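You operate a simulated robot arm through the tools that you are given. There is no shell and no other tool. Be economical: measure what you need, move in short steps, check, and stop when the job is done.

You run a simulated robot arm. Do the job below in one go: nothing can be reset, and whatever is moved stays where it is left.

## Task
Shut and latch the main valve, vent to zero, open the drain.
Fine: let the air out by the vent button before the drain opens.

Only the result counts: the job must be done as asked and must still hold three seconds after the hand-in. Knocking over, shifting, dropping, spilling or breaking anything else fails it.

## Robot
A 7-joint arm with a two-finger parallel gripper, fixed in place. Base frame: the origin is at the foot of the arm, x ahead of it, y to its left, z up. Lengths are in cm, angles in rad, forces in N, time in s.
With the tool pointing down near the work surface it reaches from about 22 to 68 cm from the base axis. Its first joint turns from -1.152 to 1.152 rad. Payload 2.4 kg.
The tool frame sits at the grasp point between the pads (the TCP): z along the fingers, y along the line on which they close. The tips reach 3 cm beyond it. The gripper opens to 9.4 cm. The fingers are 2.8 cm wide and 1 cm thick; the gripper's body (5 by 9.6 cm) begins 5.5 cm behind the TCP.
Orientation is told as [roll, pitch, yaw] about the base's x, y, z axes, in that order, counted from this pose: with the fingers straight down and closing along the base's y, the tool's x points along the base's -x, its y along +y and its z along -z.

## Interface
- The arm moves only by the tool play_rows. Its argument "deltas" is one flat list of numbers, 7 for each row, row after row: the turn, a rotation vector about the tool's x, y, z in units of 90 degrees (1.0 is 90 degrees), then the shift along the tool's x, y, z in units of 100 mm (1.0 is 100 mm), then the gripper command, from -1 (shut) to 1 (fully open), values between in proportion. In form: [wx, wy, wz, tx, ty, tz, gripper, wx, wy, wz, tx, ty, tz, gripper, ...]. A call has 1 to 8 rows; each row is the pose to reach, as a shift and turn from the pose commanded when the call began, along the tool's axes at that moment. A call with a number of a shift or a turn outside -1 to 1 is refused whole. A row lasts 0.2 s, in which the tool goes at most 5 cm and 0.15 rad; a call with a longer step from one row to the next is refused whole, and so is a gripper value outside its range. Where a pose cannot be reached the arm comes as near as it can. A force on the tool above 40 N (or 10 N above the force at the start of the call, whichever is more), or a blocked arm, ends the call early, and 0.2 s more pass. The fingers move at their own pace (about 15.3 cm/s each) and stop on an object; they squeeze with about 39 N. The grip force told is the motor's: it shows also when the fingers shut on nothing. Time passes only in rows, and 0.2 s behind the last, so rows that repeat a pose let the fingers close. The reply holds the time, the measured pose of the TCP, the force on the tool along the base axes, the opening and the grip force, in the units named above and with some noise, and new pictures: "pictures" is both (left out), scene, wrist or none.
- Cameras (640 x 400 px; columns grow to the right, rows downward): "scene" is fixed at [5.41, 50.35, 142.97]; the picture's right is [-0.46, -0.89, 0.00], its down [-0.63, 0.33, -0.71] and it looks along [0.63, -0.33, -0.71] (base axes); focal length 215 px, centre (320, 200). "wrist" rides on the gripper at [-3.7, 0, -5.8] in the tool frame; the picture's right is [0.00, -1.00, 0.00], its down [0.97, 0.00, -0.24] and it looks along [0.24, 0.00, 0.97] (tool axes); focal length 218 px, centre (320, 200). There is no depth. A picture from a camera that has moved, and an enlarged one, comes with that camera's place and axes in the base frame and with its lens.
- zoom(camera, box): a new picture of the part [left, top, right, bottom] of that camera's present view, enlarged. The clock stands still meanwhile.
- finish_job(): hands the job in; it is judged then, once.

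Work in short steps. Places have to be worked out from the pictures, the camera data and where the tool is seen: move nearer, look again, correct. Check each grasp and each placing, and mend what went wrong. You have 120 turns and 150 pictures in all, those below and enlarged ones among them. Open the gripper and draw the arm clear of the work before you hand the job in, unless the task says otherwise; then end with one line.

The tools are called after "Request:" as a command line: name --argument value ..., lists and objects as JSON in quotes. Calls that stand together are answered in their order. play_rows: Moves the arm, as the interface text tells. Its arguments: {"type":"object","properties":{"deltas":{"type":"array","items":{"type":"number"}},"pictures":{"type":"string","enum":["both","scene","wrist","none"]}},"required":["deltas"]} The other tools are called the same way: zoom (camera, box) takes an enlarged picture of a part of a camera's view; finish_job () hands the job in.

At the start:

```text
clock: 0.0
ee_pos: [26.07, 32.89, 126.64]
tool_rot: [0.001, 0.001, 0.0]
contact_force: [-0.5, 0.3, 0.7]
opening: 9.41
gripper_force: 0.1
```

scene: 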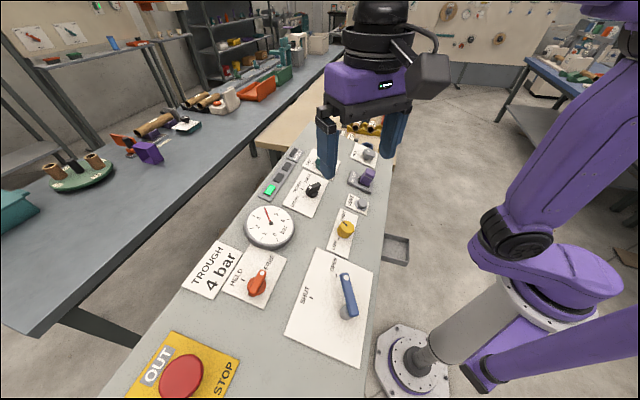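
wrist: 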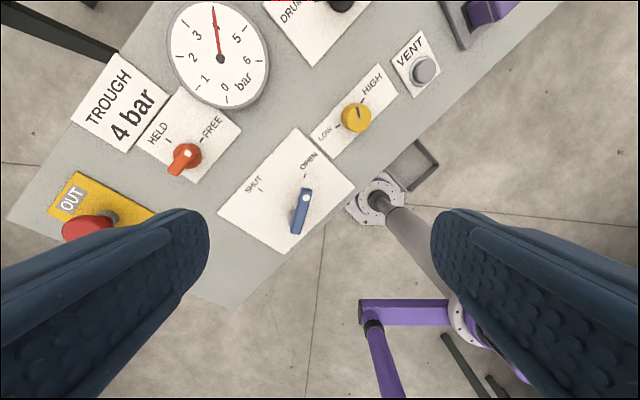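

I'll look closely at the panel's labels first.

Request:
zoom --camera "scene" --box '[180, 130, 420, 280]'

Request:
zoom --camera "scene" --box '[120, 230, 400, 400]'

Request:
zoom --camera "wrist" --box '[0, 0, 560, 300]'

```text
2.67 times, centred on (300, 205) of scene
camera zoom: at [5.41, 50.35, 142.97], right [-0.46, -0.89, 0.0], down [-0.63, 0.33, -0.71], along [0.63, -0.33, -0.71], focal length 574 px, centre (373, 187)
```

zoom: 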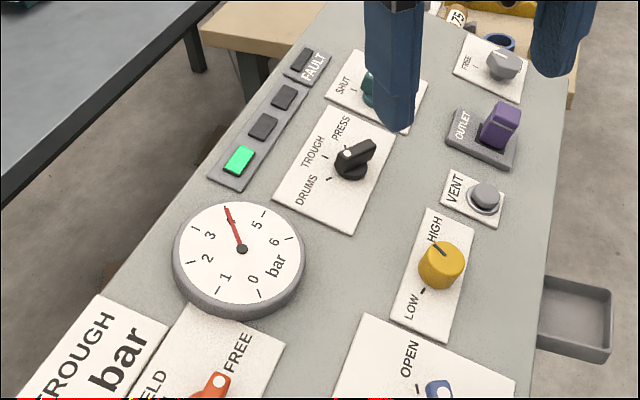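

```text
2.29 times, centred on (260, 315) of scene
camera zoom: at [5.41, 50.35, 142.97], right [-0.46, -0.89, 0.0], down [-0.63, 0.33, -0.71], along [0.63, -0.33, -0.71], focal length 492 px, centre (457, -63)
```

zoom: 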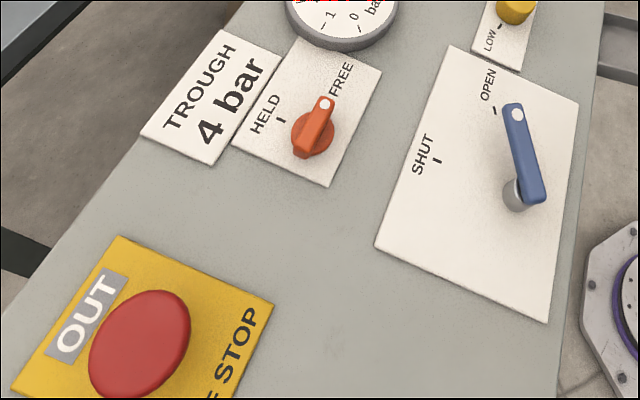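

```text
1.14 times, centred on (280, 150) of wrist
camera zoom: at [29.88, 32.91, 132.38], right [0.0, -1.0, 0.0], down [-0.97, 0.0, 0.24], along [-0.24, 0.0, -0.97], focal length 249 px, centre (366, 257)
```

zoom: 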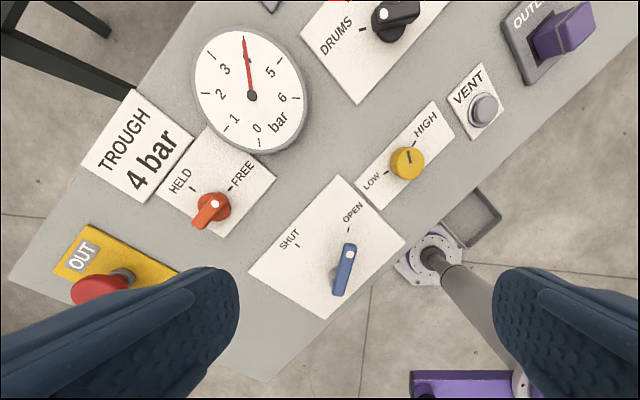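

The green lever, purple outlet and others at the far end need a better view; I move the arm up there at height.

Request:
play_rows --deltas '[0, 0, 0, -0.3, -0.3, 0, 1, 0, 0, 0, -0.6, -0.6, 0, 1, 0, 0, 0, -0.9, -0.9, 0, 1, 0, 0, 0, -1, -1, 0, 1]' --pictures "none"

Request:
play_rows --deltas '[0, 0, 0, -0.3, -0.3, 0, 1, 0, 0, 0, -0.6, -0.6, 0, 1, 0, 0, 0, -0.9, -0.9, 0, 1, 0, 0, 0, -1, -1, 0, 1]'

```text
clock: 1.0
ee_pos: [36.04, 22.99, 126.68]
tool_rot: [0.0, -0.001, 0.002]
contact_force: [0.2, 0.3, 0.7]
opening: 9.41
gripper_force: 0.1
```

```text
clock: 2.0
ee_pos: [46.01, 12.98, 126.6]
tool_rot: [0.0, 0.0, 0.0]
contact_force: [-0.2, 0.6, -0.6]
opening: 9.41
gripper_force: 0.1
camera wrist: at [49.88, 13.01, 132.44], right [0.0, -1.0, 0.0], down [-0.97, 0.0, 0.24], along [-0.24, 0.0, -0.97], focal length 218 px, centre (320, 200)
```

scene: 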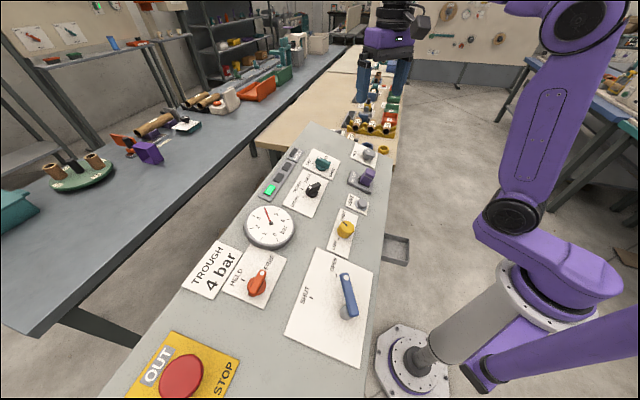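
wrist: 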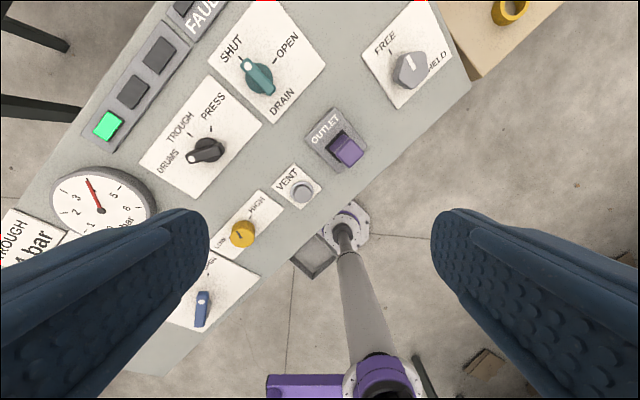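

Request:
zoom --camera "wrist" --box '[200, 0, 480, 175]'

Request:
zoom --camera "wrist" --box '[40, 0, 280, 150]'

Request:
zoom --camera "scene" --box '[230, 130, 410, 242]'

```text
2.29 times, centred on (340, 88) of wrist
camera zoom: at [49.88, 13.01, 132.44], right [0.0, -1.0, 0.0], down [-0.97, 0.0, 0.24], along [-0.24, 0.0, -0.97], focal length 499 px, centre (274, 457)
```

zoom: 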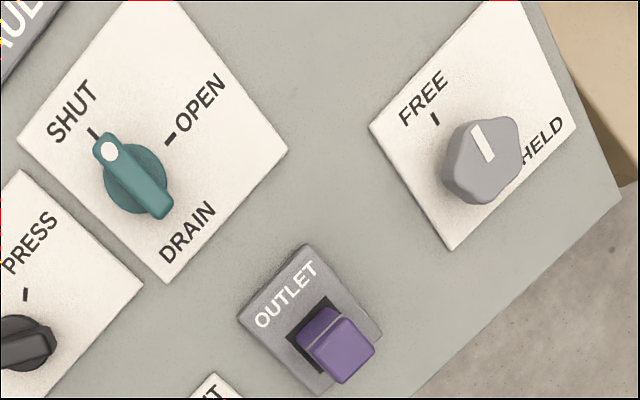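

```text
2.67 times, centred on (160, 75) of wrist
camera zoom: at [49.88, 13.01, 132.44], right [0.0, -1.0, 0.0], down [-0.97, 0.0, 0.24], along [-0.24, 0.0, -0.97], focal length 582 px, centre (747, 533)
```

zoom: 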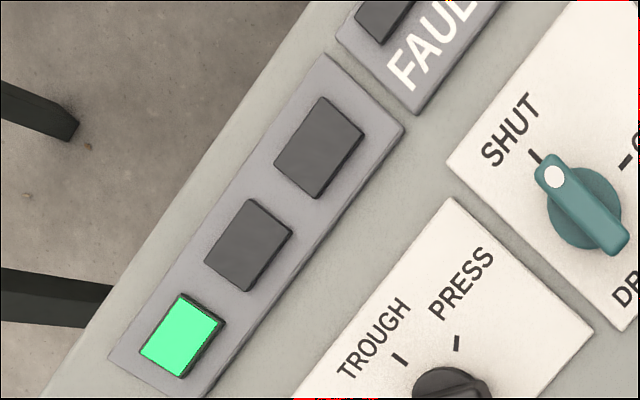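

```text
3.56 times, centred on (320, 186) of scene
camera zoom: at [5.42, 50.35, 142.97], right [-0.46, -0.89, 0.0], down [-0.63, 0.33, -0.71], along [0.63, -0.33, -0.71], focal length 766 px, centre (320, 250)
```

zoom: 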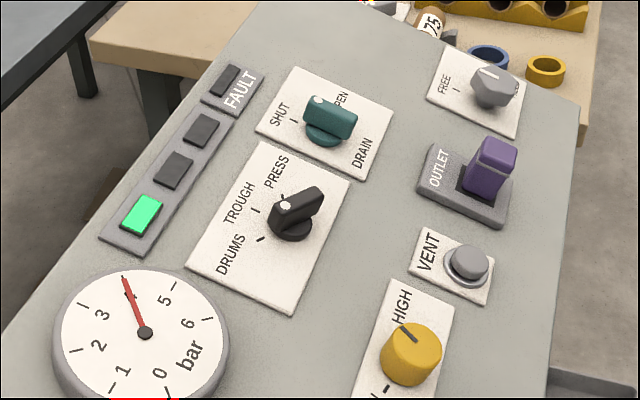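

The teal knob is the drain (SHUT now). There are two HELD/FREE knobs (red next to the blue valve lever, grey at the far end). I go look closely at the red one and the blue lever.

Request:
play_rows --deltas '[0, 0, 0, 0.23, 0.33, 0.1, 1, 0, 0, 0, 0.46, 0.66, 0.2, 1, 0, 0, 0, 0.7, 1.0, 0.3, 1]' --pictures "none"

Request:
play_rows --deltas '[0, 0, 0, 0.23, 0.33, 0.1, 1, 0, 0, 0, 0.46, 0.66, 0.2, 1, 0, 0, 0, 0.7, 1.0, 0.3, 1]' --pictures "none"

Request:
play_rows --deltas '[0, 0, 0, 0.23, 0.33, 0.1, 1, 0, 0, 0, 0.46, 0.66, 0.2, 1, 0, 0, 0, 0.7, 1.0, 0.3, 1]'

```text
clock: 2.8
ee_pos: [38.83, 22.73, 123.53]
tool_rot: [0.0, 0.0, 0.0]
contact_force: [0.7, 0.2, -0.1]
opening: 9.37
gripper_force: 0.1
```

```text
clock: 3.6
ee_pos: [32.12, 32.89, 120.62]
tool_rot: [-0.001, 0.001, -0.001]
contact_force: [0.6, 0.1, 0.0]
opening: 9.41
gripper_force: 0.1
```

```text
clock: 4.4
ee_pos: [25.29, 43.22, 117.87]
tool_rot: [0.0, 0.001, 0.0]
contact_force: [0.2, -0.8, -0.1]
opening: 9.4
gripper_force: 0.0
camera wrist: at [28.96, 43.22, 123.58], right [0.0, -1.0, 0.0], down [-0.97, 0.0, 0.24], along [-0.24, 0.0, -0.97], focal length 218 px, centre (320, 200)
```

scene: 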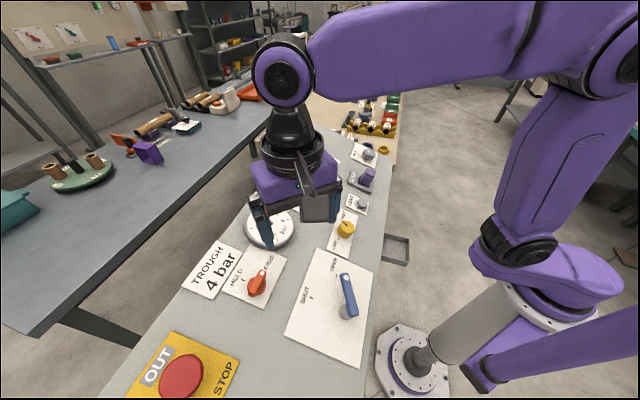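
wrist: 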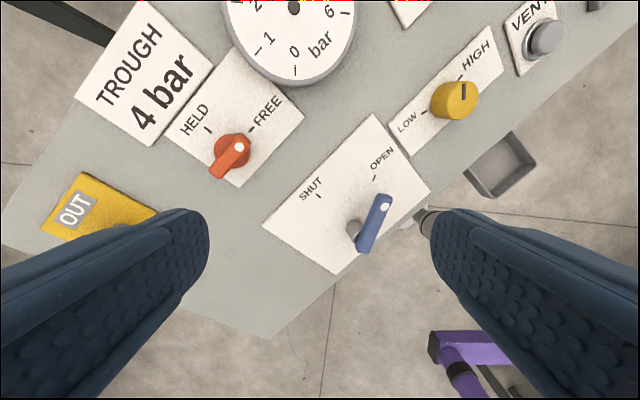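

Request:
zoom --camera "wrist" --box '[160, 60, 460, 290]'

Request:
zoom --camera "scene" --box '[220, 230, 400, 370]'

```text
1.74 times, centred on (310, 175) of wrist
camera zoom: at [28.96, 43.22, 123.58], right [0.0, -1.0, 0.0], down [-0.97, 0.0, 0.24], along [-0.24, 0.0, -0.97], focal length 380 px, centre (337, 244)
```

zoom: 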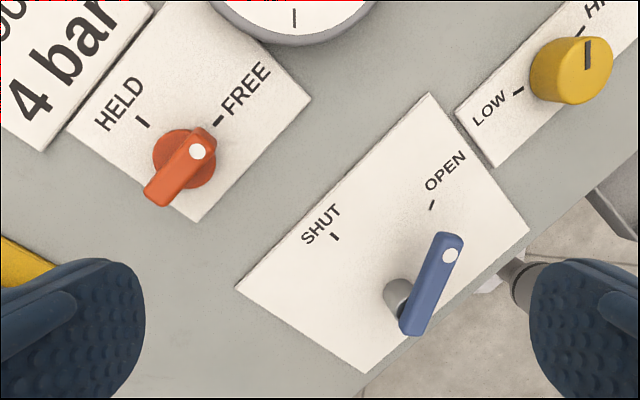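

```text
2.86 times, centred on (310, 300) of scene
camera zoom: at [5.42, 50.35, 142.97], right [-0.46, -0.89, 0.0], down [-0.63, 0.33, -0.71], along [0.63, -0.33, -0.71], focal length 615 px, centre (349, -86)
```

zoom: 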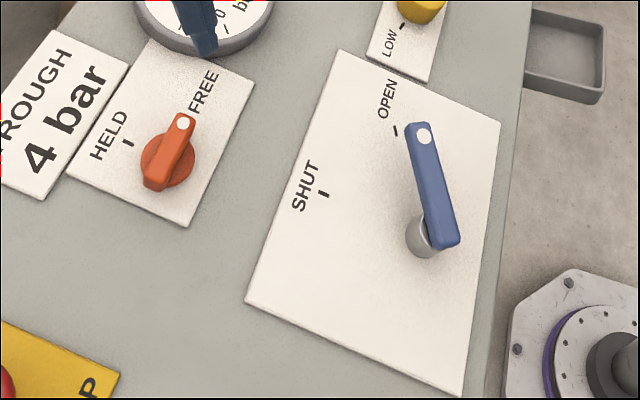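

Blue lever: pivot near (16,38), outer end near (22.5,35), top z≈97.7, pointing at OPEN (−22°). SHUT lies about 55–60° counter-clockwise. I bring the gripper above the lever, yawed −22°, half-open as a fork.

Request:
play_rows --deltas '[0, 0, 0.061, 0.12, -0.19, 0.25, -0.1, 0, 0, 0.122, 0.24, -0.38, 0.5, -0.1, 0, 0, 0.183, 0.36, -0.57, 0.75, -0.1, 0, 0, 0.244, 0.47, -0.75, 1.0, -0.1]'

```text
clock: 5.4
ee_pos: [20.36, 35.44, 107.73]
tool_rot: [-0.001, 0.0, -0.384]
contact_force: [-1.0, -0.9, -0.4]
opening: 4.2
gripper_force: 0.0
camera wrist: at [23.82, 34.04, 113.43], right [-0.38, -0.93, 0.0], down [-0.9, 0.36, 0.24], along [-0.22, 0.09, -0.97], focal length 218 px, centre (320, 200)
```

scene: 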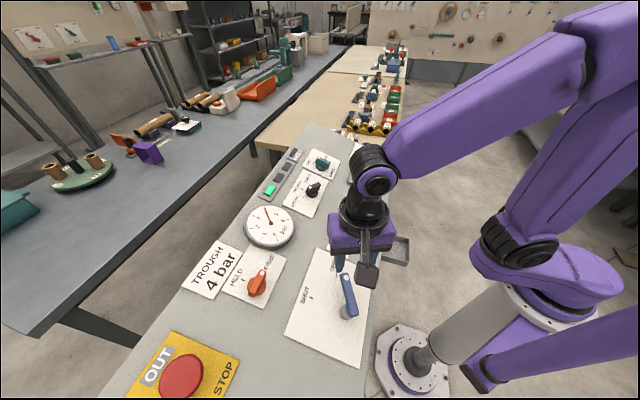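
wrist: 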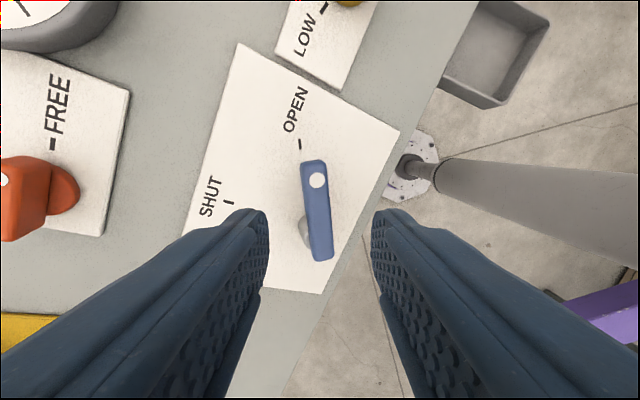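

The lever is centred between the fingers. I descend straight to z≈98.2 so that the tips straddle it.

Request:
play_rows --deltas '[0, 0, 0, 0, 0, 0.3, -0.1, 0, 0, 0, 0, 0, 0.6, -0.1, 0, 0, 0, 0, 0, 0.8, -0.1, 0, 0, 0, 0, 0, 0.95, -0.1]'

```text
clock: 6.4
ee_pos: [20.36, 35.34, 98.12]
tool_rot: [0.0, 0.0, -0.384]
contact_force: [0.4, -0.8, 0.2]
opening: 4.22
gripper_force: 0.1
camera wrist: at [23.78, 34.01, 103.94], right [-0.37, -0.93, 0.0], down [-0.9, 0.36, 0.24], along [-0.22, 0.09, -0.97], focal length 218 px, centre (320, 200)
```

scene: 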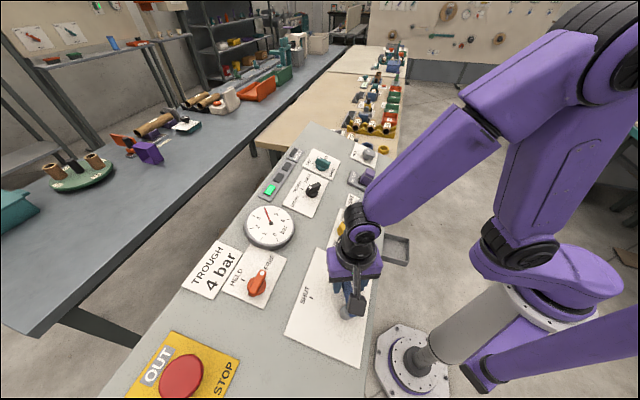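
wrist: 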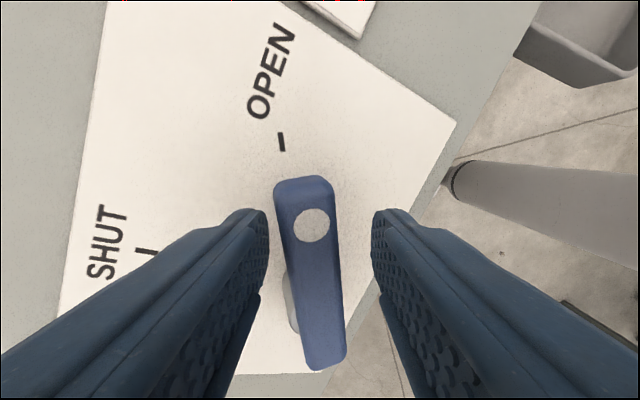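

Fingers straddle the lever freely. I swing along an arc of 40° about the pivot (≈17,38.1) and look.

Request:
play_rows --deltas '[0, 0, -0.0889, -0.014, 0.059, 0, -0.1, 0, 0, -0.1778, -0.02, 0.119, 0, -0.1, 0, 0, -0.2667, -0.017, 0.18, 0, -0.1, 0, 0, -0.3556, -0.006, 0.24, 0, -0.1, 0, 0, -0.4444, 0.0135, 0.297, 0, -0.1]'

```text
clock: 7.5
ee_pos: [21.1, 37.91, 98.32]
tool_rot: [0.005, -0.002, 0.217]
contact_force: [-4.6, -3.5, 10.6]
opening: 4.37
gripper_force: 0.9
stopped in row 5: the force on the tool passed its limit (the readings are from after the stop); the commanded pose is now the measured one
camera wrist: at [24.75, 38.71, 104.11], right [0.22, -0.98, 0.0], down [-0.95, -0.21, 0.24], along [-0.23, -0.05, -0.97], focal length 218 px, centre (320, 200)
```

scene: 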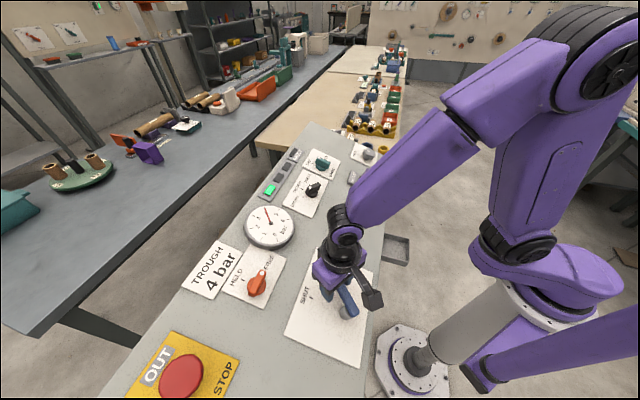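
wrist: 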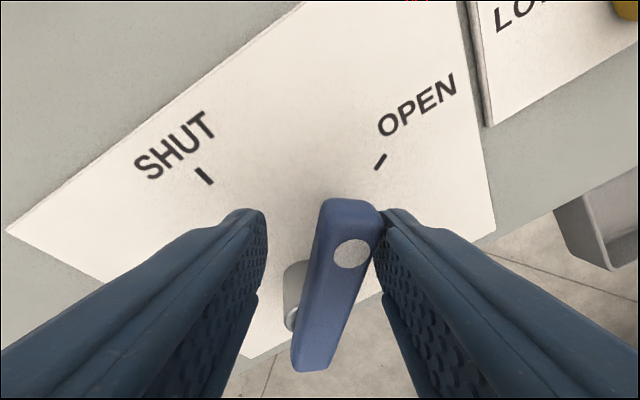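

The lever moved some 20° but the push exceeded the force limit, perhaps from speed. I carry on along the arc at half the speed.

Request:
play_rows --deltas '[0, 0, -0.0444, -0.0066, 0.028, 0, -0.1, 0, 0, -0.0889, -0.011, 0.056, 0, -0.1, 0, 0, -0.133, -0.014, 0.085, 0, -0.1, 0, 0, -0.178, -0.0145, 0.113, 0, -0.1, 0, 0, -0.222, -0.013, 0.142, 0, -0.1, 0, 0, -0.267, -0.01, 0.17, 0, -0.1]' --pictures "wrist"

```text
clock: 8.0
ee_pos: [20.91, 38.33, 98.5]
tool_rot: [0.002, 0.003, 0.289]
contact_force: [-4.9, -4.8, 12.4]
opening: 4.45
gripper_force: 1.8
stopped in row 2: the force on the tool passed its limit (the readings are from after the stop); the commanded pose is now the measured one
camera wrist: at [24.58, 39.36, 104.23], right [0.29, -0.96, 0.0], down [-0.93, -0.28, 0.24], along [-0.23, -0.07, -0.97], focal length 218 px, centre (320, 200)
```

wrist: 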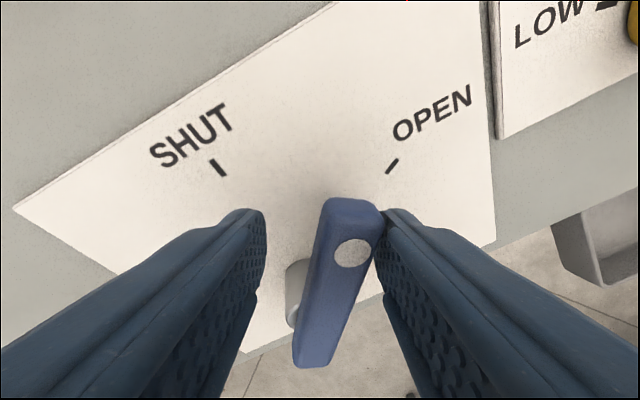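

The lever turns but stiffly (now ≈0°), with the finger corner doing the pushing. I back off, align with the lever and centre on it so I can grasp it for a cleaner turn.

Request:
play_rows --deltas '[0, 0, 0.083, 0.03, -0.04, 0.02, -0.1, 0, 0, 0.166, 0.055, -0.081, 0.04, -0.1]' --pictures "both"

```text
clock: 8.6
ee_pos: [20.56, 37.48, 98.07]
tool_rot: [0.003, 0.002, 0.027]
contact_force: [0.0, -0.4, -0.8]
opening: 4.24
gripper_force: 0.0
camera wrist: at [24.42, 37.54, 103.81], right [0.03, -1.0, 0.0], down [-0.97, -0.03, 0.24], along [-0.24, 0.0, -0.97], focal length 218 px, centre (320, 200)
```

scene: 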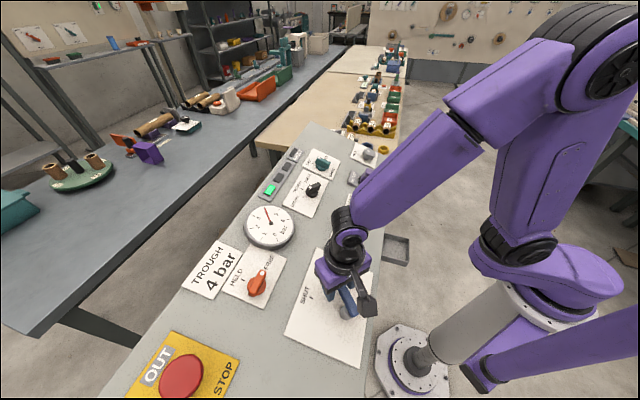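
wrist: 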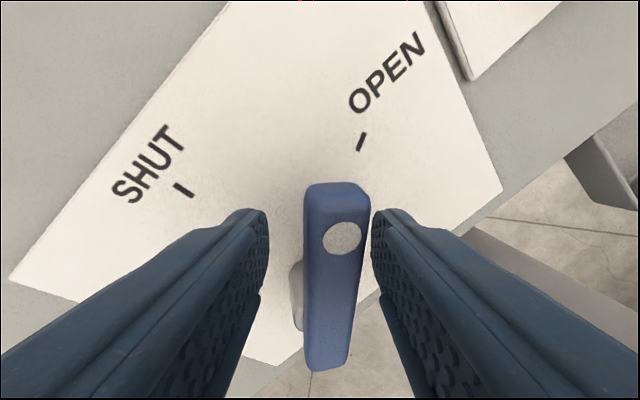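

Lever sits 0.5 cm to −y of centre and at about −4°. I correct, then close on it.

Request:
play_rows --deltas '[0, 0, 0.062, 0, -0.05, 0, -0.1, 0, 0, 0.062, 0, -0.05, 0, -0.5, 0, 0, 0.062, 0, -0.05, 0, -1, 0, 0, 0.062, 0, -0.05, 0, -1]' --pictures "wrist"

```text
clock: 9.6
ee_pos: [20.74, 36.92, 98.0]
tool_rot: [0.001, 0.003, -0.068]
contact_force: [-0.3, -6.5, 2.6]
opening: 2.38
gripper_force: 45.4
camera wrist: at [24.48, 36.65, 103.8], right [-0.07, -1.0, 0.0], down [-0.97, 0.07, 0.24], along [-0.24, 0.02, -0.97], focal length 218 px, centre (320, 200)
```

wrist: 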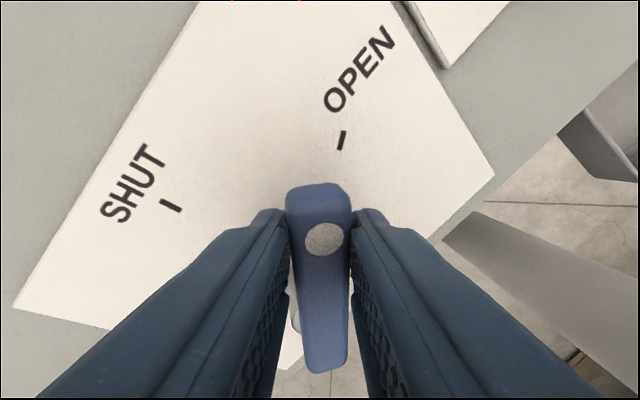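

The lever is gripped. I turn it in small 3° steps around the pivot.

Request:
play_rows --deltas '[0, 0, -0.0333, -0.0015, 0.021, 0, -1, 0, 0, -0.0667, -0.002, 0.042, 0, -1, 0, 0, -0.1, -0.0015, 0.063, 0, -1, 0, 0, -0.1333, 0, 0.084, 0, -1, 0, 0, -0.1667, 0.003, 0.104, 0, -1, 0, 0, -0.2, 0.007, 0.125, 0, -1, 0, 0, -0.2333, 0.012, 0.145, 0, -1, 0, 0, -0.2667, 0.018, 0.165, 0, -1]' --pictures "wrist"

```text
clock: 10.2
ee_pos: [20.66, 37.34, 98.24]
tool_rot: [-0.001, 0.002, 0.03]
contact_force: [-3.3, -6.4, 15.5]
opening: 2.33
gripper_force: 45.2
stopped in row 3: the force on the tool passed its limit (the readings are from after the stop); the commanded pose is now the measured one
camera wrist: at [24.45, 37.4, 103.94], right [0.03, -1.0, 0.0], down [-0.97, -0.03, 0.24], along [-0.24, -0.01, -0.97], focal length 218 px, centre (320, 200)
```

wrist: 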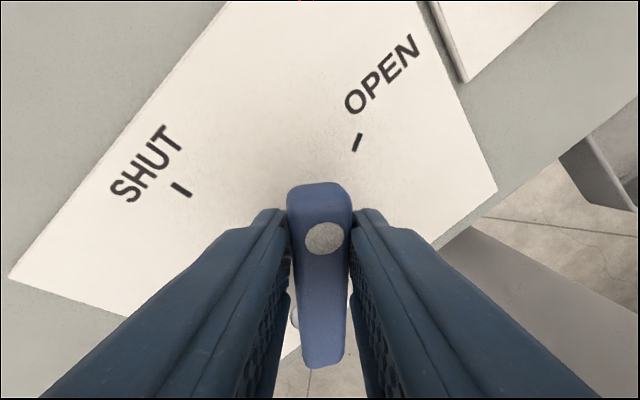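

The lever does turn but is stiff, and there is an upward force. I open, shift outward along the lever by 1.2 cm for leverage, and regrip.

Request:
play_rows --deltas '[0, 0, 0, 0, 0, 0, -0.3, 0, 0, 0, -0.06, 0, 0, -0.3, 0, 0, 0, -0.12, 0, 0, -0.3, 0, 0, 0, -0.12, 0, 0, -1, 0, 0, 0, -0.12, 0, 0, -1, 0, 0, 0, -0.12, 0, 0, -1]' --pictures "both"

```text
clock: 11.6
ee_pos: [21.92, 37.41, 98.05]
tool_rot: [0.002, 0.002, 0.027]
contact_force: [-6.1, -2.9, 7.4]
opening: 2.5
gripper_force: 45.0
camera wrist: at [25.64, 37.49, 103.84], right [0.03, -1.0, 0.0], down [-0.97, -0.03, 0.24], along [-0.24, -0.01, -0.97], focal length 218 px, centre (320, 200)
```

scene: 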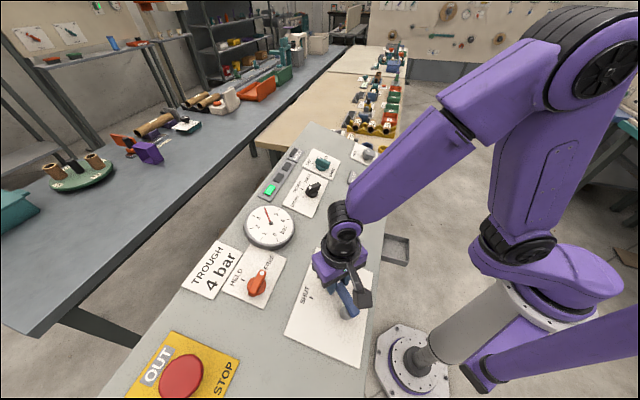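
wrist: 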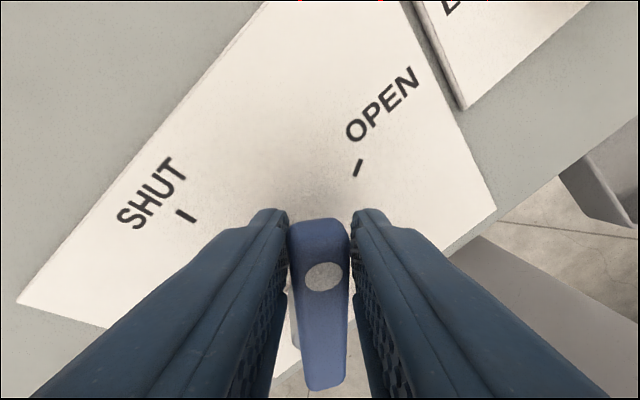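

Gripped further out now (r≈4.8 cm). I turn again in 3° steps.

Request:
play_rows --deltas '[0, 0, -0.0333, 0, 0.025, 0, -1, 0, 0, -0.0667, 0.001, 0.051, 0, -1, 0, 0, -0.1, 0.003, 0.076, 0, -1, 0, 0, -0.1333, 0.007, 0.101, 0, -1, 0, 0, -0.1667, 0.012, 0.126, 0, -1, 0, 0, -0.2, 0.018, 0.15, 0, -1, 0, 0, -0.2333, 0.026, 0.174, 0, -1, 0, 0, -0.2667, 0.035, 0.198, 0, -1]' --pictures "wrist"

```text
clock: 12.7
ee_pos: [21.84, 38.55, 98.33]
tool_rot: [0.005, -0.002, 0.257]
contact_force: [-3.4, -1.3, 11.6]
opening: 2.27
gripper_force: 45.2
stopped in row 5: the force on the tool passed its limit (the readings are from after the stop); the commanded pose is now the measured one
camera wrist: at [25.56, 39.48, 104.03], right [0.25, -0.97, -0.01], down [-0.94, -0.25, 0.24], along [-0.23, -0.06, -0.97], focal length 218 px, centre (320, 200)
```

wrist: 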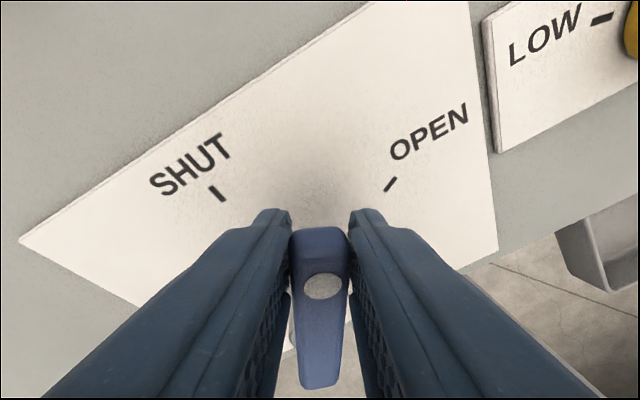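

Good: lever at about +15°. Same again.

Request:
play_rows --deltas '[0, 0, -0.0333, -0.001, 0.025, 0, -1, 0, 0, -0.0667, -0.0015, 0.05, 0, -1, 0, 0, -0.1, 0, 0.076, 0, -1, 0, 0, -0.1333, 0.002, 0.101, 0, -1, 0, 0, -0.1667, 0.006, 0.126, 0, -1, 0, 0, -0.2, 0.0115, 0.15, 0, -1, 0, 0, -0.2333, 0.018, 0.175, 0, -1, 0, 0, -0.2667, 0.026, 0.199, 0, -1]' --pictures "wrist"

```text
clock: 13.3
ee_pos: [21.79, 39.1, 98.45]
tool_rot: [0.007, -0.002, 0.341]
contact_force: [-2.9, -2.7, 7.8]
opening: 2.17
gripper_force: 44.9
stopped in row 2: the force on the tool passed its limit (the readings are from after the stop); the commanded pose is now the measured one
camera wrist: at [25.3, 40.33, 104.18], right [0.34, -0.94, -0.01], down [-0.91, -0.33, 0.24], along [-0.23, -0.07, -0.97], focal length 218 px, centre (320, 200)
```

wrist: 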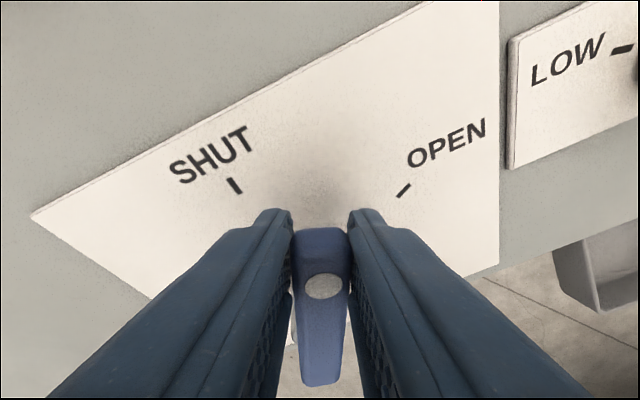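

Progressing (≈+20°). I continue with slower 2° steps.

Request:
play_rows --deltas '[0, 0, -0.0222, 0, 0.017, 0, -1, 0, 0, -0.0444, 0, 0.034, 0, -1, 0, 0, -0.0667, 0, 0.051, 0, -1, 0, 0, -0.0889, 0.001, 0.068, 0, -1, 0, 0, -0.111, 0.003, 0.085, 0, -1, 0, 0, -0.1333, 0.0055, 0.102, 0, -1, 0, 0, -0.1556, 0.0085, 0.119, 0, -1, 0, 0, -0.1778, 0.012, 0.136, 0, -1]' --pictures "none"

```text
clock: 14.0
ee_pos: [21.46, 39.61, 98.43]
tool_rot: [0.01, -0.004, 0.416]
contact_force: [-4.1, -5.1, 11.1]
opening: 2.22
gripper_force: 45.4
stopped in row 3: the force on the tool passed its limit (the readings are from after the stop); the commanded pose is now the measured one
```

Request:
play_rows --deltas '[0, 0, -0.0333, 0.0007, 0.025, 0, -1, 0, 0, -0.0667, 0.0026, 0.05, 0, -1, 0, 0, -0.1, 0.006, 0.0745, 0, -1, 0, 0, -0.1333, 0.0104, 0.099, 0, -1, 0, 0, -0.1667, 0.016, 0.123, 0, -1]' --pictures "wrist"

```text
clock: 15.0
ee_pos: [20.94, 40.64, 98.72]
tool_rot: [0.015, -0.008, 0.614]
contact_force: [-6.0, -7.5, 19.5]
opening: 2.01
gripper_force: 44.9
stopped in row 4: the force on the tool passed its limit (the readings are from after the stop); the commanded pose is now the measured one
camera wrist: at [24.02, 42.61, 104.48], right [0.57, -0.82, -0.01], down [-0.79, -0.56, 0.23], along [-0.2, -0.12, -0.97], focal length 218 px, centre (320, 200)
```

wrist: 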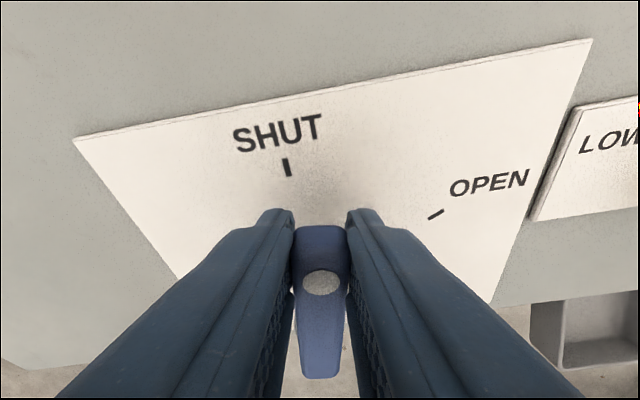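

Lever at ≈+35°; comparing with the OPEN geometry, about 5–8° remain. I continue to the stop.

Request:
play_rows --deltas '[0, 0, -0.0333, 0.0017, 0.025, 0, -1, 0, 0, -0.0667, 0.0046, 0.05, 0, -1, 0, 0, -0.1, 0.009, 0.075, 0, -1]' --pictures "wrist"

```text
clock: 15.8
ee_pos: [20.14, 41.2, 98.74]
tool_rot: [0.017, -0.011, 0.768]
contact_force: [-13.5, 1.8, 25.0]
opening: 1.99
gripper_force: 44.7
camera wrist: at [23.05, 43.77, 104.5], right [0.69, -0.72, -0.02], down [-0.7, -0.68, 0.23], along [-0.17, -0.15, -0.97], focal length 218 px, centre (320, 200)
```

wrist: 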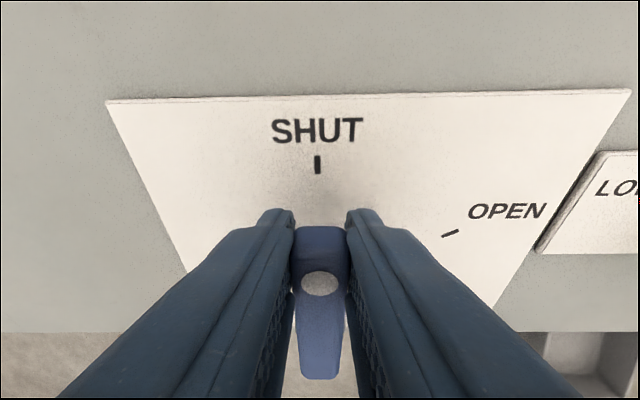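

The lever now lines up with the SHUT tick. I release and rise to inspect.

Request:
play_rows --deltas '[0, 0, 0, 0, 0, 0, -0.1, 0, 0, 0, 0, 0, 0, -0.1, 0, 0, 0, 0, 0, -0.3, -0.1, 0, 0, 0, 0, 0, -0.6, -0.1, 0, 0, 0, 0, 0, -0.95, -0.1]'

Request:
zoom --camera "scene" --box '[220, 180, 400, 370]'

```text
clock: 17.0
ee_pos: [20.58, 41.14, 108.02]
tool_rot: [0.013, -0.011, 0.768]
contact_force: [0.3, 0.7, 0.9]
opening: 4.22
gripper_force: 0.0
camera wrist: at [23.4, 43.64, 113.88], right [0.69, -0.72, -0.01], down [-0.7, -0.68, 0.23], along [-0.17, -0.15, -0.97], focal length 218 px, centre (320, 200)
```

scene: 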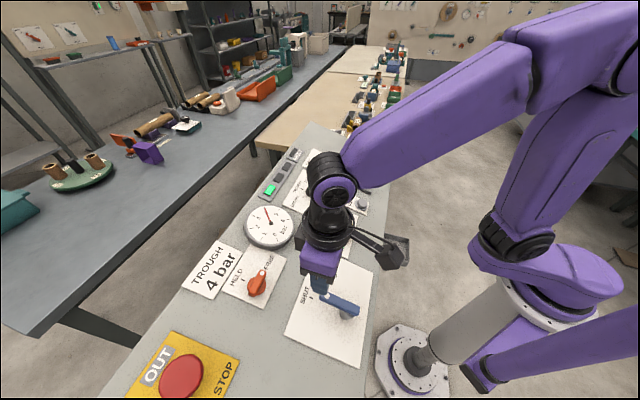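
wrist: 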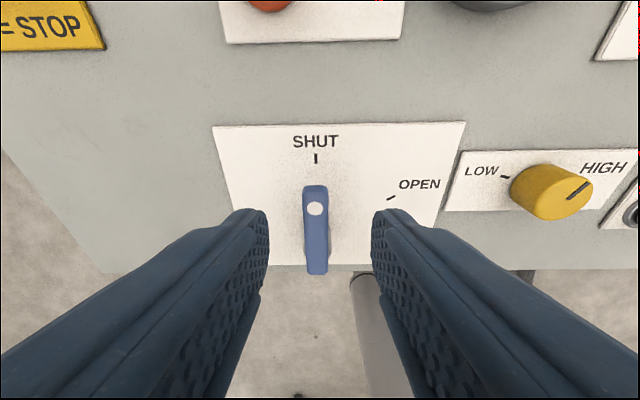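

```text
2.11 times, centred on (310, 275) of scene
camera zoom: at [5.41, 50.35, 142.97], right [-0.46, -0.89, 0.0], down [-0.63, 0.33, -0.71], along [0.63, -0.33, -0.71], focal length 453 px, centre (341, 42)
```

zoom: 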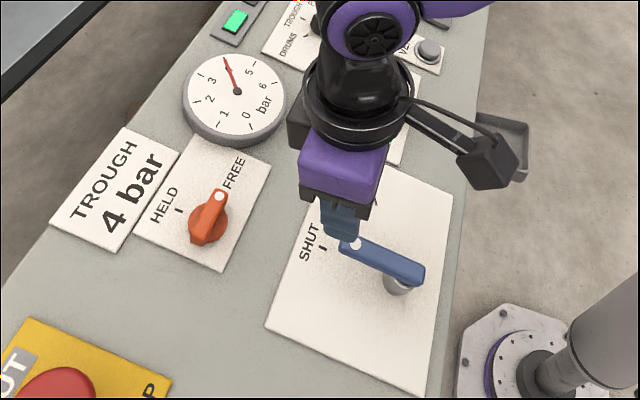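

The main valve lever sits at SHUT. Triangulating the labels shows the panel slopes about 18° (up toward the far side; normal ≈(−0.24,−0.20,0.95)). The red latch knob (pointer at FREE) has its base near (28.4,53.4,97.9). I go above it, tilting the tool to the panel's normal.

Request:
play_rows --deltas '[0.004, -0.05, 0, -0.25, 0.09, -0.08, 0.2, 0.008, -0.1, 0, -0.5, 0.18, -0.16, 0.2, 0.012, -0.15, 0, -0.75, 0.28, -0.24, 0.2, 0.016, -0.2, 0, -1.0, 0.37, -0.3, 0.2]'

```text
clock: 18.0
ee_pos: [25.18, 50.82, 111.55]
tool_rot: [-0.012, -0.326, 0.768]
contact_force: [0.6, 0.6, 0.2]
opening: 5.63
gripper_force: 0.1
camera wrist: at [26.43, 52.04, 118.08], right [0.69, -0.72, 0.01], down [-0.72, -0.69, -0.08], along [0.07, 0.05, -1.0], focal length 218 px, centre (320, 200)
```

scene: 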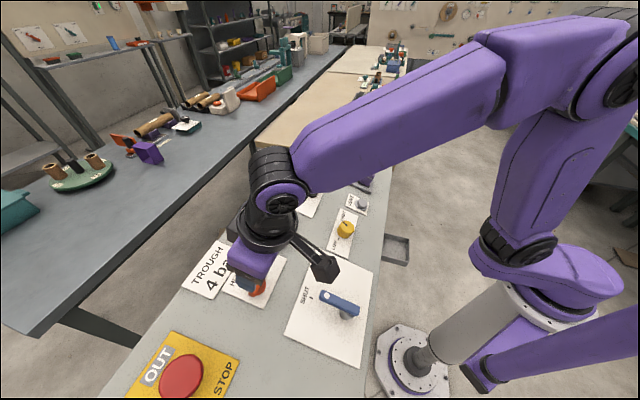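
wrist: 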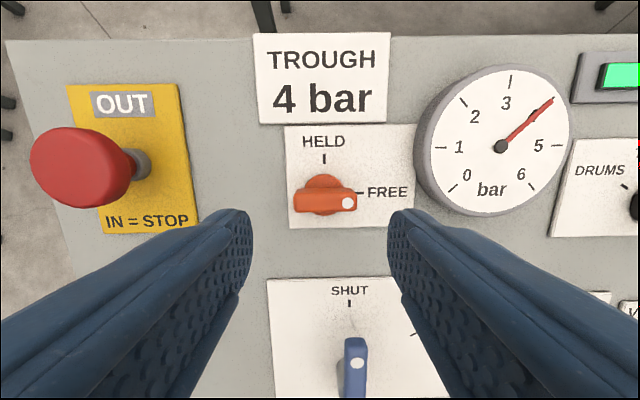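

Clear, panel-aligned view: red handle points right to FREE, HELD is 90° counter-clockwise. I turn the gripper 90° so the fingers straddle the handle, coming a bit closer.

Request:
play_rows --deltas '[0, 0, 0.0833, 0, 0, 0.07, 0, 0, 0, 0.1667, 0.01, 0, 0.14, 0, 0, 0, 0.25, 0.02, 0, 0.21, 0, 0, 0, 0.333, 0.03, -0.01, 0.28, 0, 0, 0, 0.4167, 0.037, -0.012, 0.35, 0, 0, 0, 0.5, 0.037, -0.012, 0.35, 0]' --pictures "none"

Request:
play_rows --deltas '[0, 0, 0.0833, 0, 0, 0, 0, 0, 0, 0.1667, 0, 0, 0, 0, 0, 0, 0.25, 0, 0, 0, 0, 0, 0, 0.333, 0, 0, 0, 0, 0, 0, 0.4167, 0, 0, 0, 0, 0, 0, 0.5, 0, 0, 0, 0]'

```text
clock: 19.4
ee_pos: [25.89, 51.06, 107.93]
tool_rot: [0.225, -0.236, -0.051]
contact_force: [-0.1, -0.3, -0.4]
opening: 4.71
gripper_force: 0.1
```

```text
clock: 20.8
ee_pos: [25.99, 50.96, 107.84]
tool_rot: [0.326, -0.009, -0.809]
contact_force: [-0.3, 0.1, -0.4]
opening: 4.66
gripper_force: 0.2
camera wrist: at [27.06, 47.04, 113.34], right [-0.68, -0.66, -0.32], down [-0.73, 0.65, 0.22], along [0.07, 0.38, -0.92], focal length 218 px, centre (320, 200)
```

scene: 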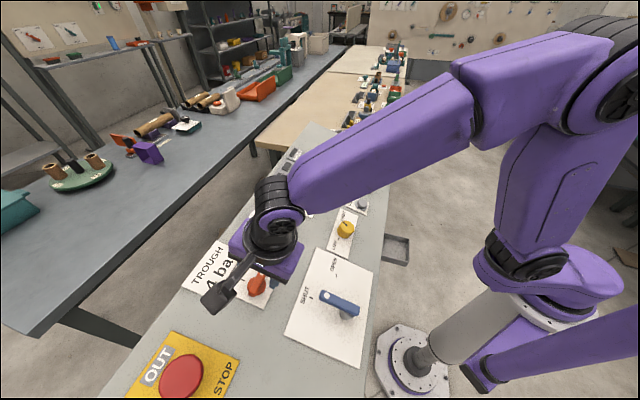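
wrist: 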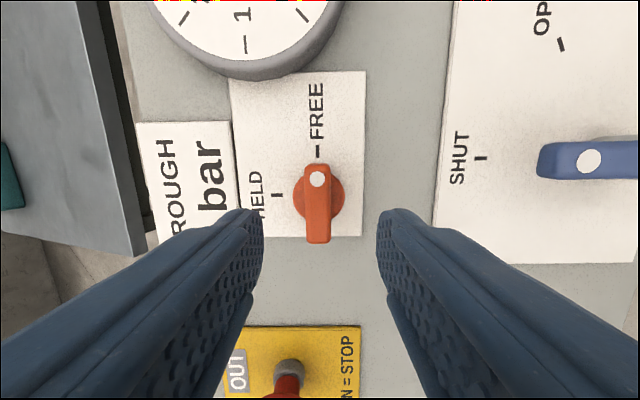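

Handle is aligned with the tool's x and centred. I descend 5.6 cm along the tool axis to straddle it (0.4 cm correction).

Request:
play_rows --deltas '[0, 0, 0, -0.02, 0, 0.2, -0.1, 0, 0, 0, -0.04, 0, 0.4, -0.1, 0, 0, 0, -0.04, 0, 0.5, -0.1, 0, 0, 0, -0.04, 0, 0.565, -0.1]'

```text
clock: 21.8
ee_pos: [27.44, 52.03, 102.22]
tool_rot: [0.325, -0.013, -0.808]
contact_force: [0.0, -0.1, 0.3]
opening: 4.21
gripper_force: 0.0
camera wrist: at [28.66, 48.08, 107.7], right [-0.68, -0.66, -0.32], down [-0.73, 0.65, 0.22], along [0.06, 0.38, -0.92], focal length 218 px, centre (320, 200)
```

scene: 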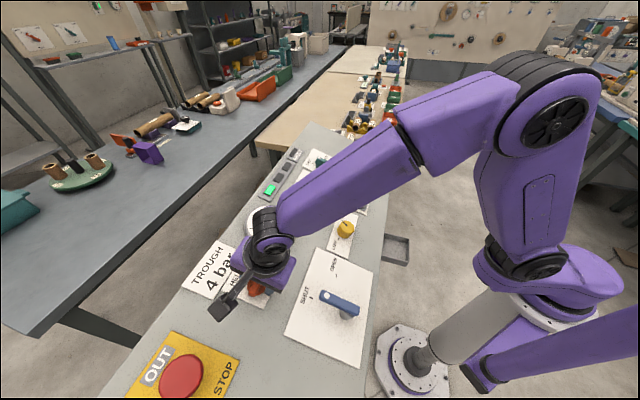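
wrist: 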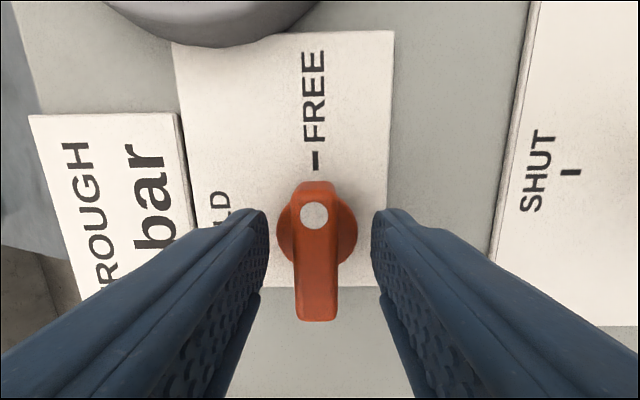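

Straddled and centred. I close on the handle.

Request:
play_rows --deltas '[0, 0, 0, 0, 0, 0, -0.5, 0, 0, 0, 0, 0, 0, -1, 0, 0, 0, 0, 0, 0, -1]' --pictures "wrist"

```text
clock: 22.6
ee_pos: [27.54, 51.99, 102.24]
tool_rot: [0.33, -0.011, -0.805]
contact_force: [10.6, 10.6, -1.2]
opening: 1.62
gripper_force: 45.1
camera wrist: at [28.74, 48.17, 107.77], right [-0.68, -0.66, -0.32], down [-0.73, 0.65, 0.22], along [0.07, 0.38, -0.92], focal length 218 px, centre (320, 200)
```

wrist: 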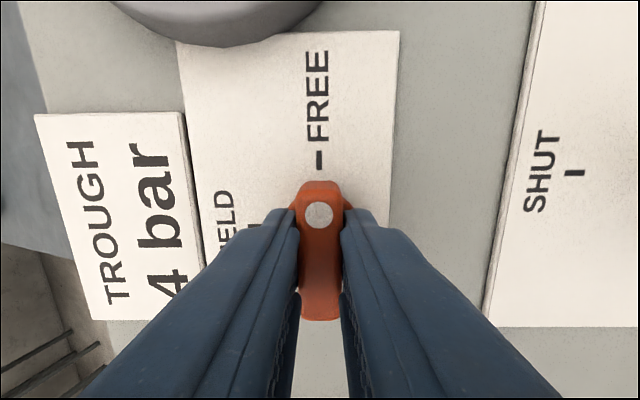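

Gripped (small side load of 15 N, I'll relieve it by 1 mm). Now turn counter-clockwise toward HELD.

Request:
play_rows --deltas '[0, 0, -0.06, 0, 0.01, 0, -1, 0, 0, -0.12, 0, 0.01, 0, -1, 0, 0, -0.18, 0, 0.01, 0, -1, 0, 0, -0.24, 0, 0.01, 0, -1, 0, 0, -0.3, 0, 0.01, 0, -1, 0, 0, -0.36, 0, 0.01, 0, -1, 0, 0, -0.42, 0, 0.01, 0, -1, 0, 0, -0.48, 0, 0.01, 0, -1]' --pictures "wrist"

```text
clock: 24.4
ee_pos: [27.54, 52.17, 102.31]
tool_rot: [0.233, -0.228, -0.077]
contact_force: [12.6, 23.0, -27.2]
opening: 1.6
gripper_force: 45.1
camera wrist: at [29.8, 50.64, 108.7], right [-0.02, -0.97, -0.23], down [-1.0, 0.02, 0.01], along [0.0, 0.23, -0.97], focal length 218 px, centre (320, 200)
```

wrist: 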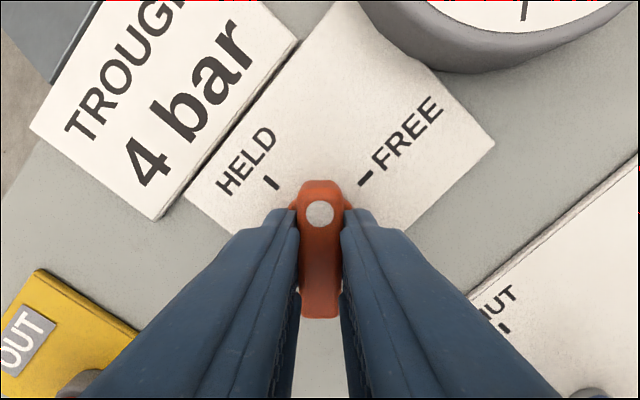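

Halfway, with load building along +tool z and +y. I follow with small relief shifts and finish the turn.

Request:
play_rows --deltas '[0, 0, 0, 0, 0.015, 0.02, -1, 0, 0, -0.065, 0, 0.015, 0.025, -1, 0, 0, -0.13, 0, 0.017, 0.025, -1, 0, 0, -0.195, 0, 0.02, 0.025, -1, 0, 0, -0.26, 0, 0.02, 0.025, -1, 0, 0, -0.325, 0, 0.02, 0.025, -1, 0, 0, -0.39, 0, 0.02, 0.025, -1, 0, 0, -0.455, 0, 0.02, 0.025, -1]' --pictures "wrist"

```text
clock: 26.2
ee_pos: [27.44, 52.16, 102.52]
tool_rot: [0.021, -0.325, 0.664]
contact_force: [-3.9, -8.0, 10.5]
opening: 1.59
gripper_force: 45.2
camera wrist: at [28.93, 53.18, 109.05], right [0.62, -0.78, -0.02], down [-0.78, -0.62, -0.08], along [0.05, 0.07, -1.0], focal length 218 px, centre (320, 200)
```

wrist: 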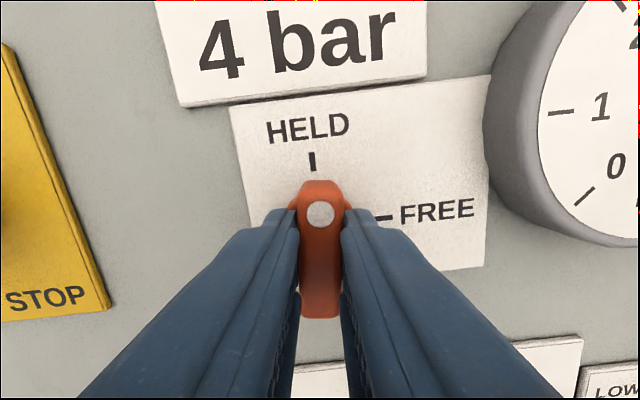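

About 5° remain; finish, then release and back off along the tool axis.

Request:
play_rows --deltas '[0, 0, -0.035, 0, 0, 0, -1, 0, 0, -0.07, 0, 0, 0, -1, 0, 0, -0.07, 0, 0, 0, -0.1, 0, 0, -0.07, 0, 0, 0, -0.1, 0, 0, -0.07, 0, 0, -0.2, -0.1, 0, 0, -0.07, 0, 0, -0.5, -0.1, 0, 0, -0.07, 0, 0, -0.8, -0.1]'

Request:
zoom --camera "wrist" --box '[220, 80, 600, 320]'

```text
clock: 27.8
ee_pos: [25.61, 50.7, 109.73]
tool_rot: [-0.016, -0.324, 0.776]
contact_force: [0.3, -0.5, -0.2]
opening: 4.23
gripper_force: 0.0
camera wrist: at [26.86, 51.91, 116.41], right [0.7, -0.72, 0.01], down [-0.71, -0.7, -0.08], along [0.07, 0.05, -1.0], focal length 218 px, centre (320, 200)
```

scene: 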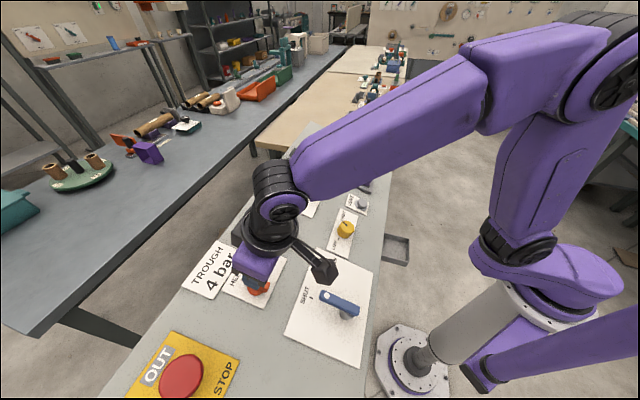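
wrist: 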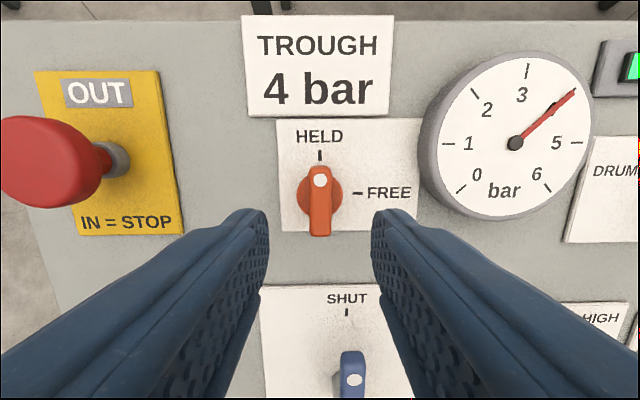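

```text
1.67 times, centred on (410, 200) of wrist
camera zoom: at [26.86, 51.91, 116.41], right [0.7, -0.72, 0.01], down [-0.71, -0.7, -0.08], along [0.07, 0.05, -1.0], focal length 364 px, centre (170, 200)
```

zoom: 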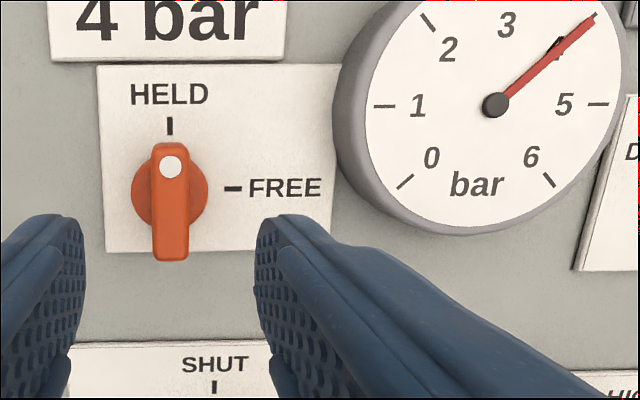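

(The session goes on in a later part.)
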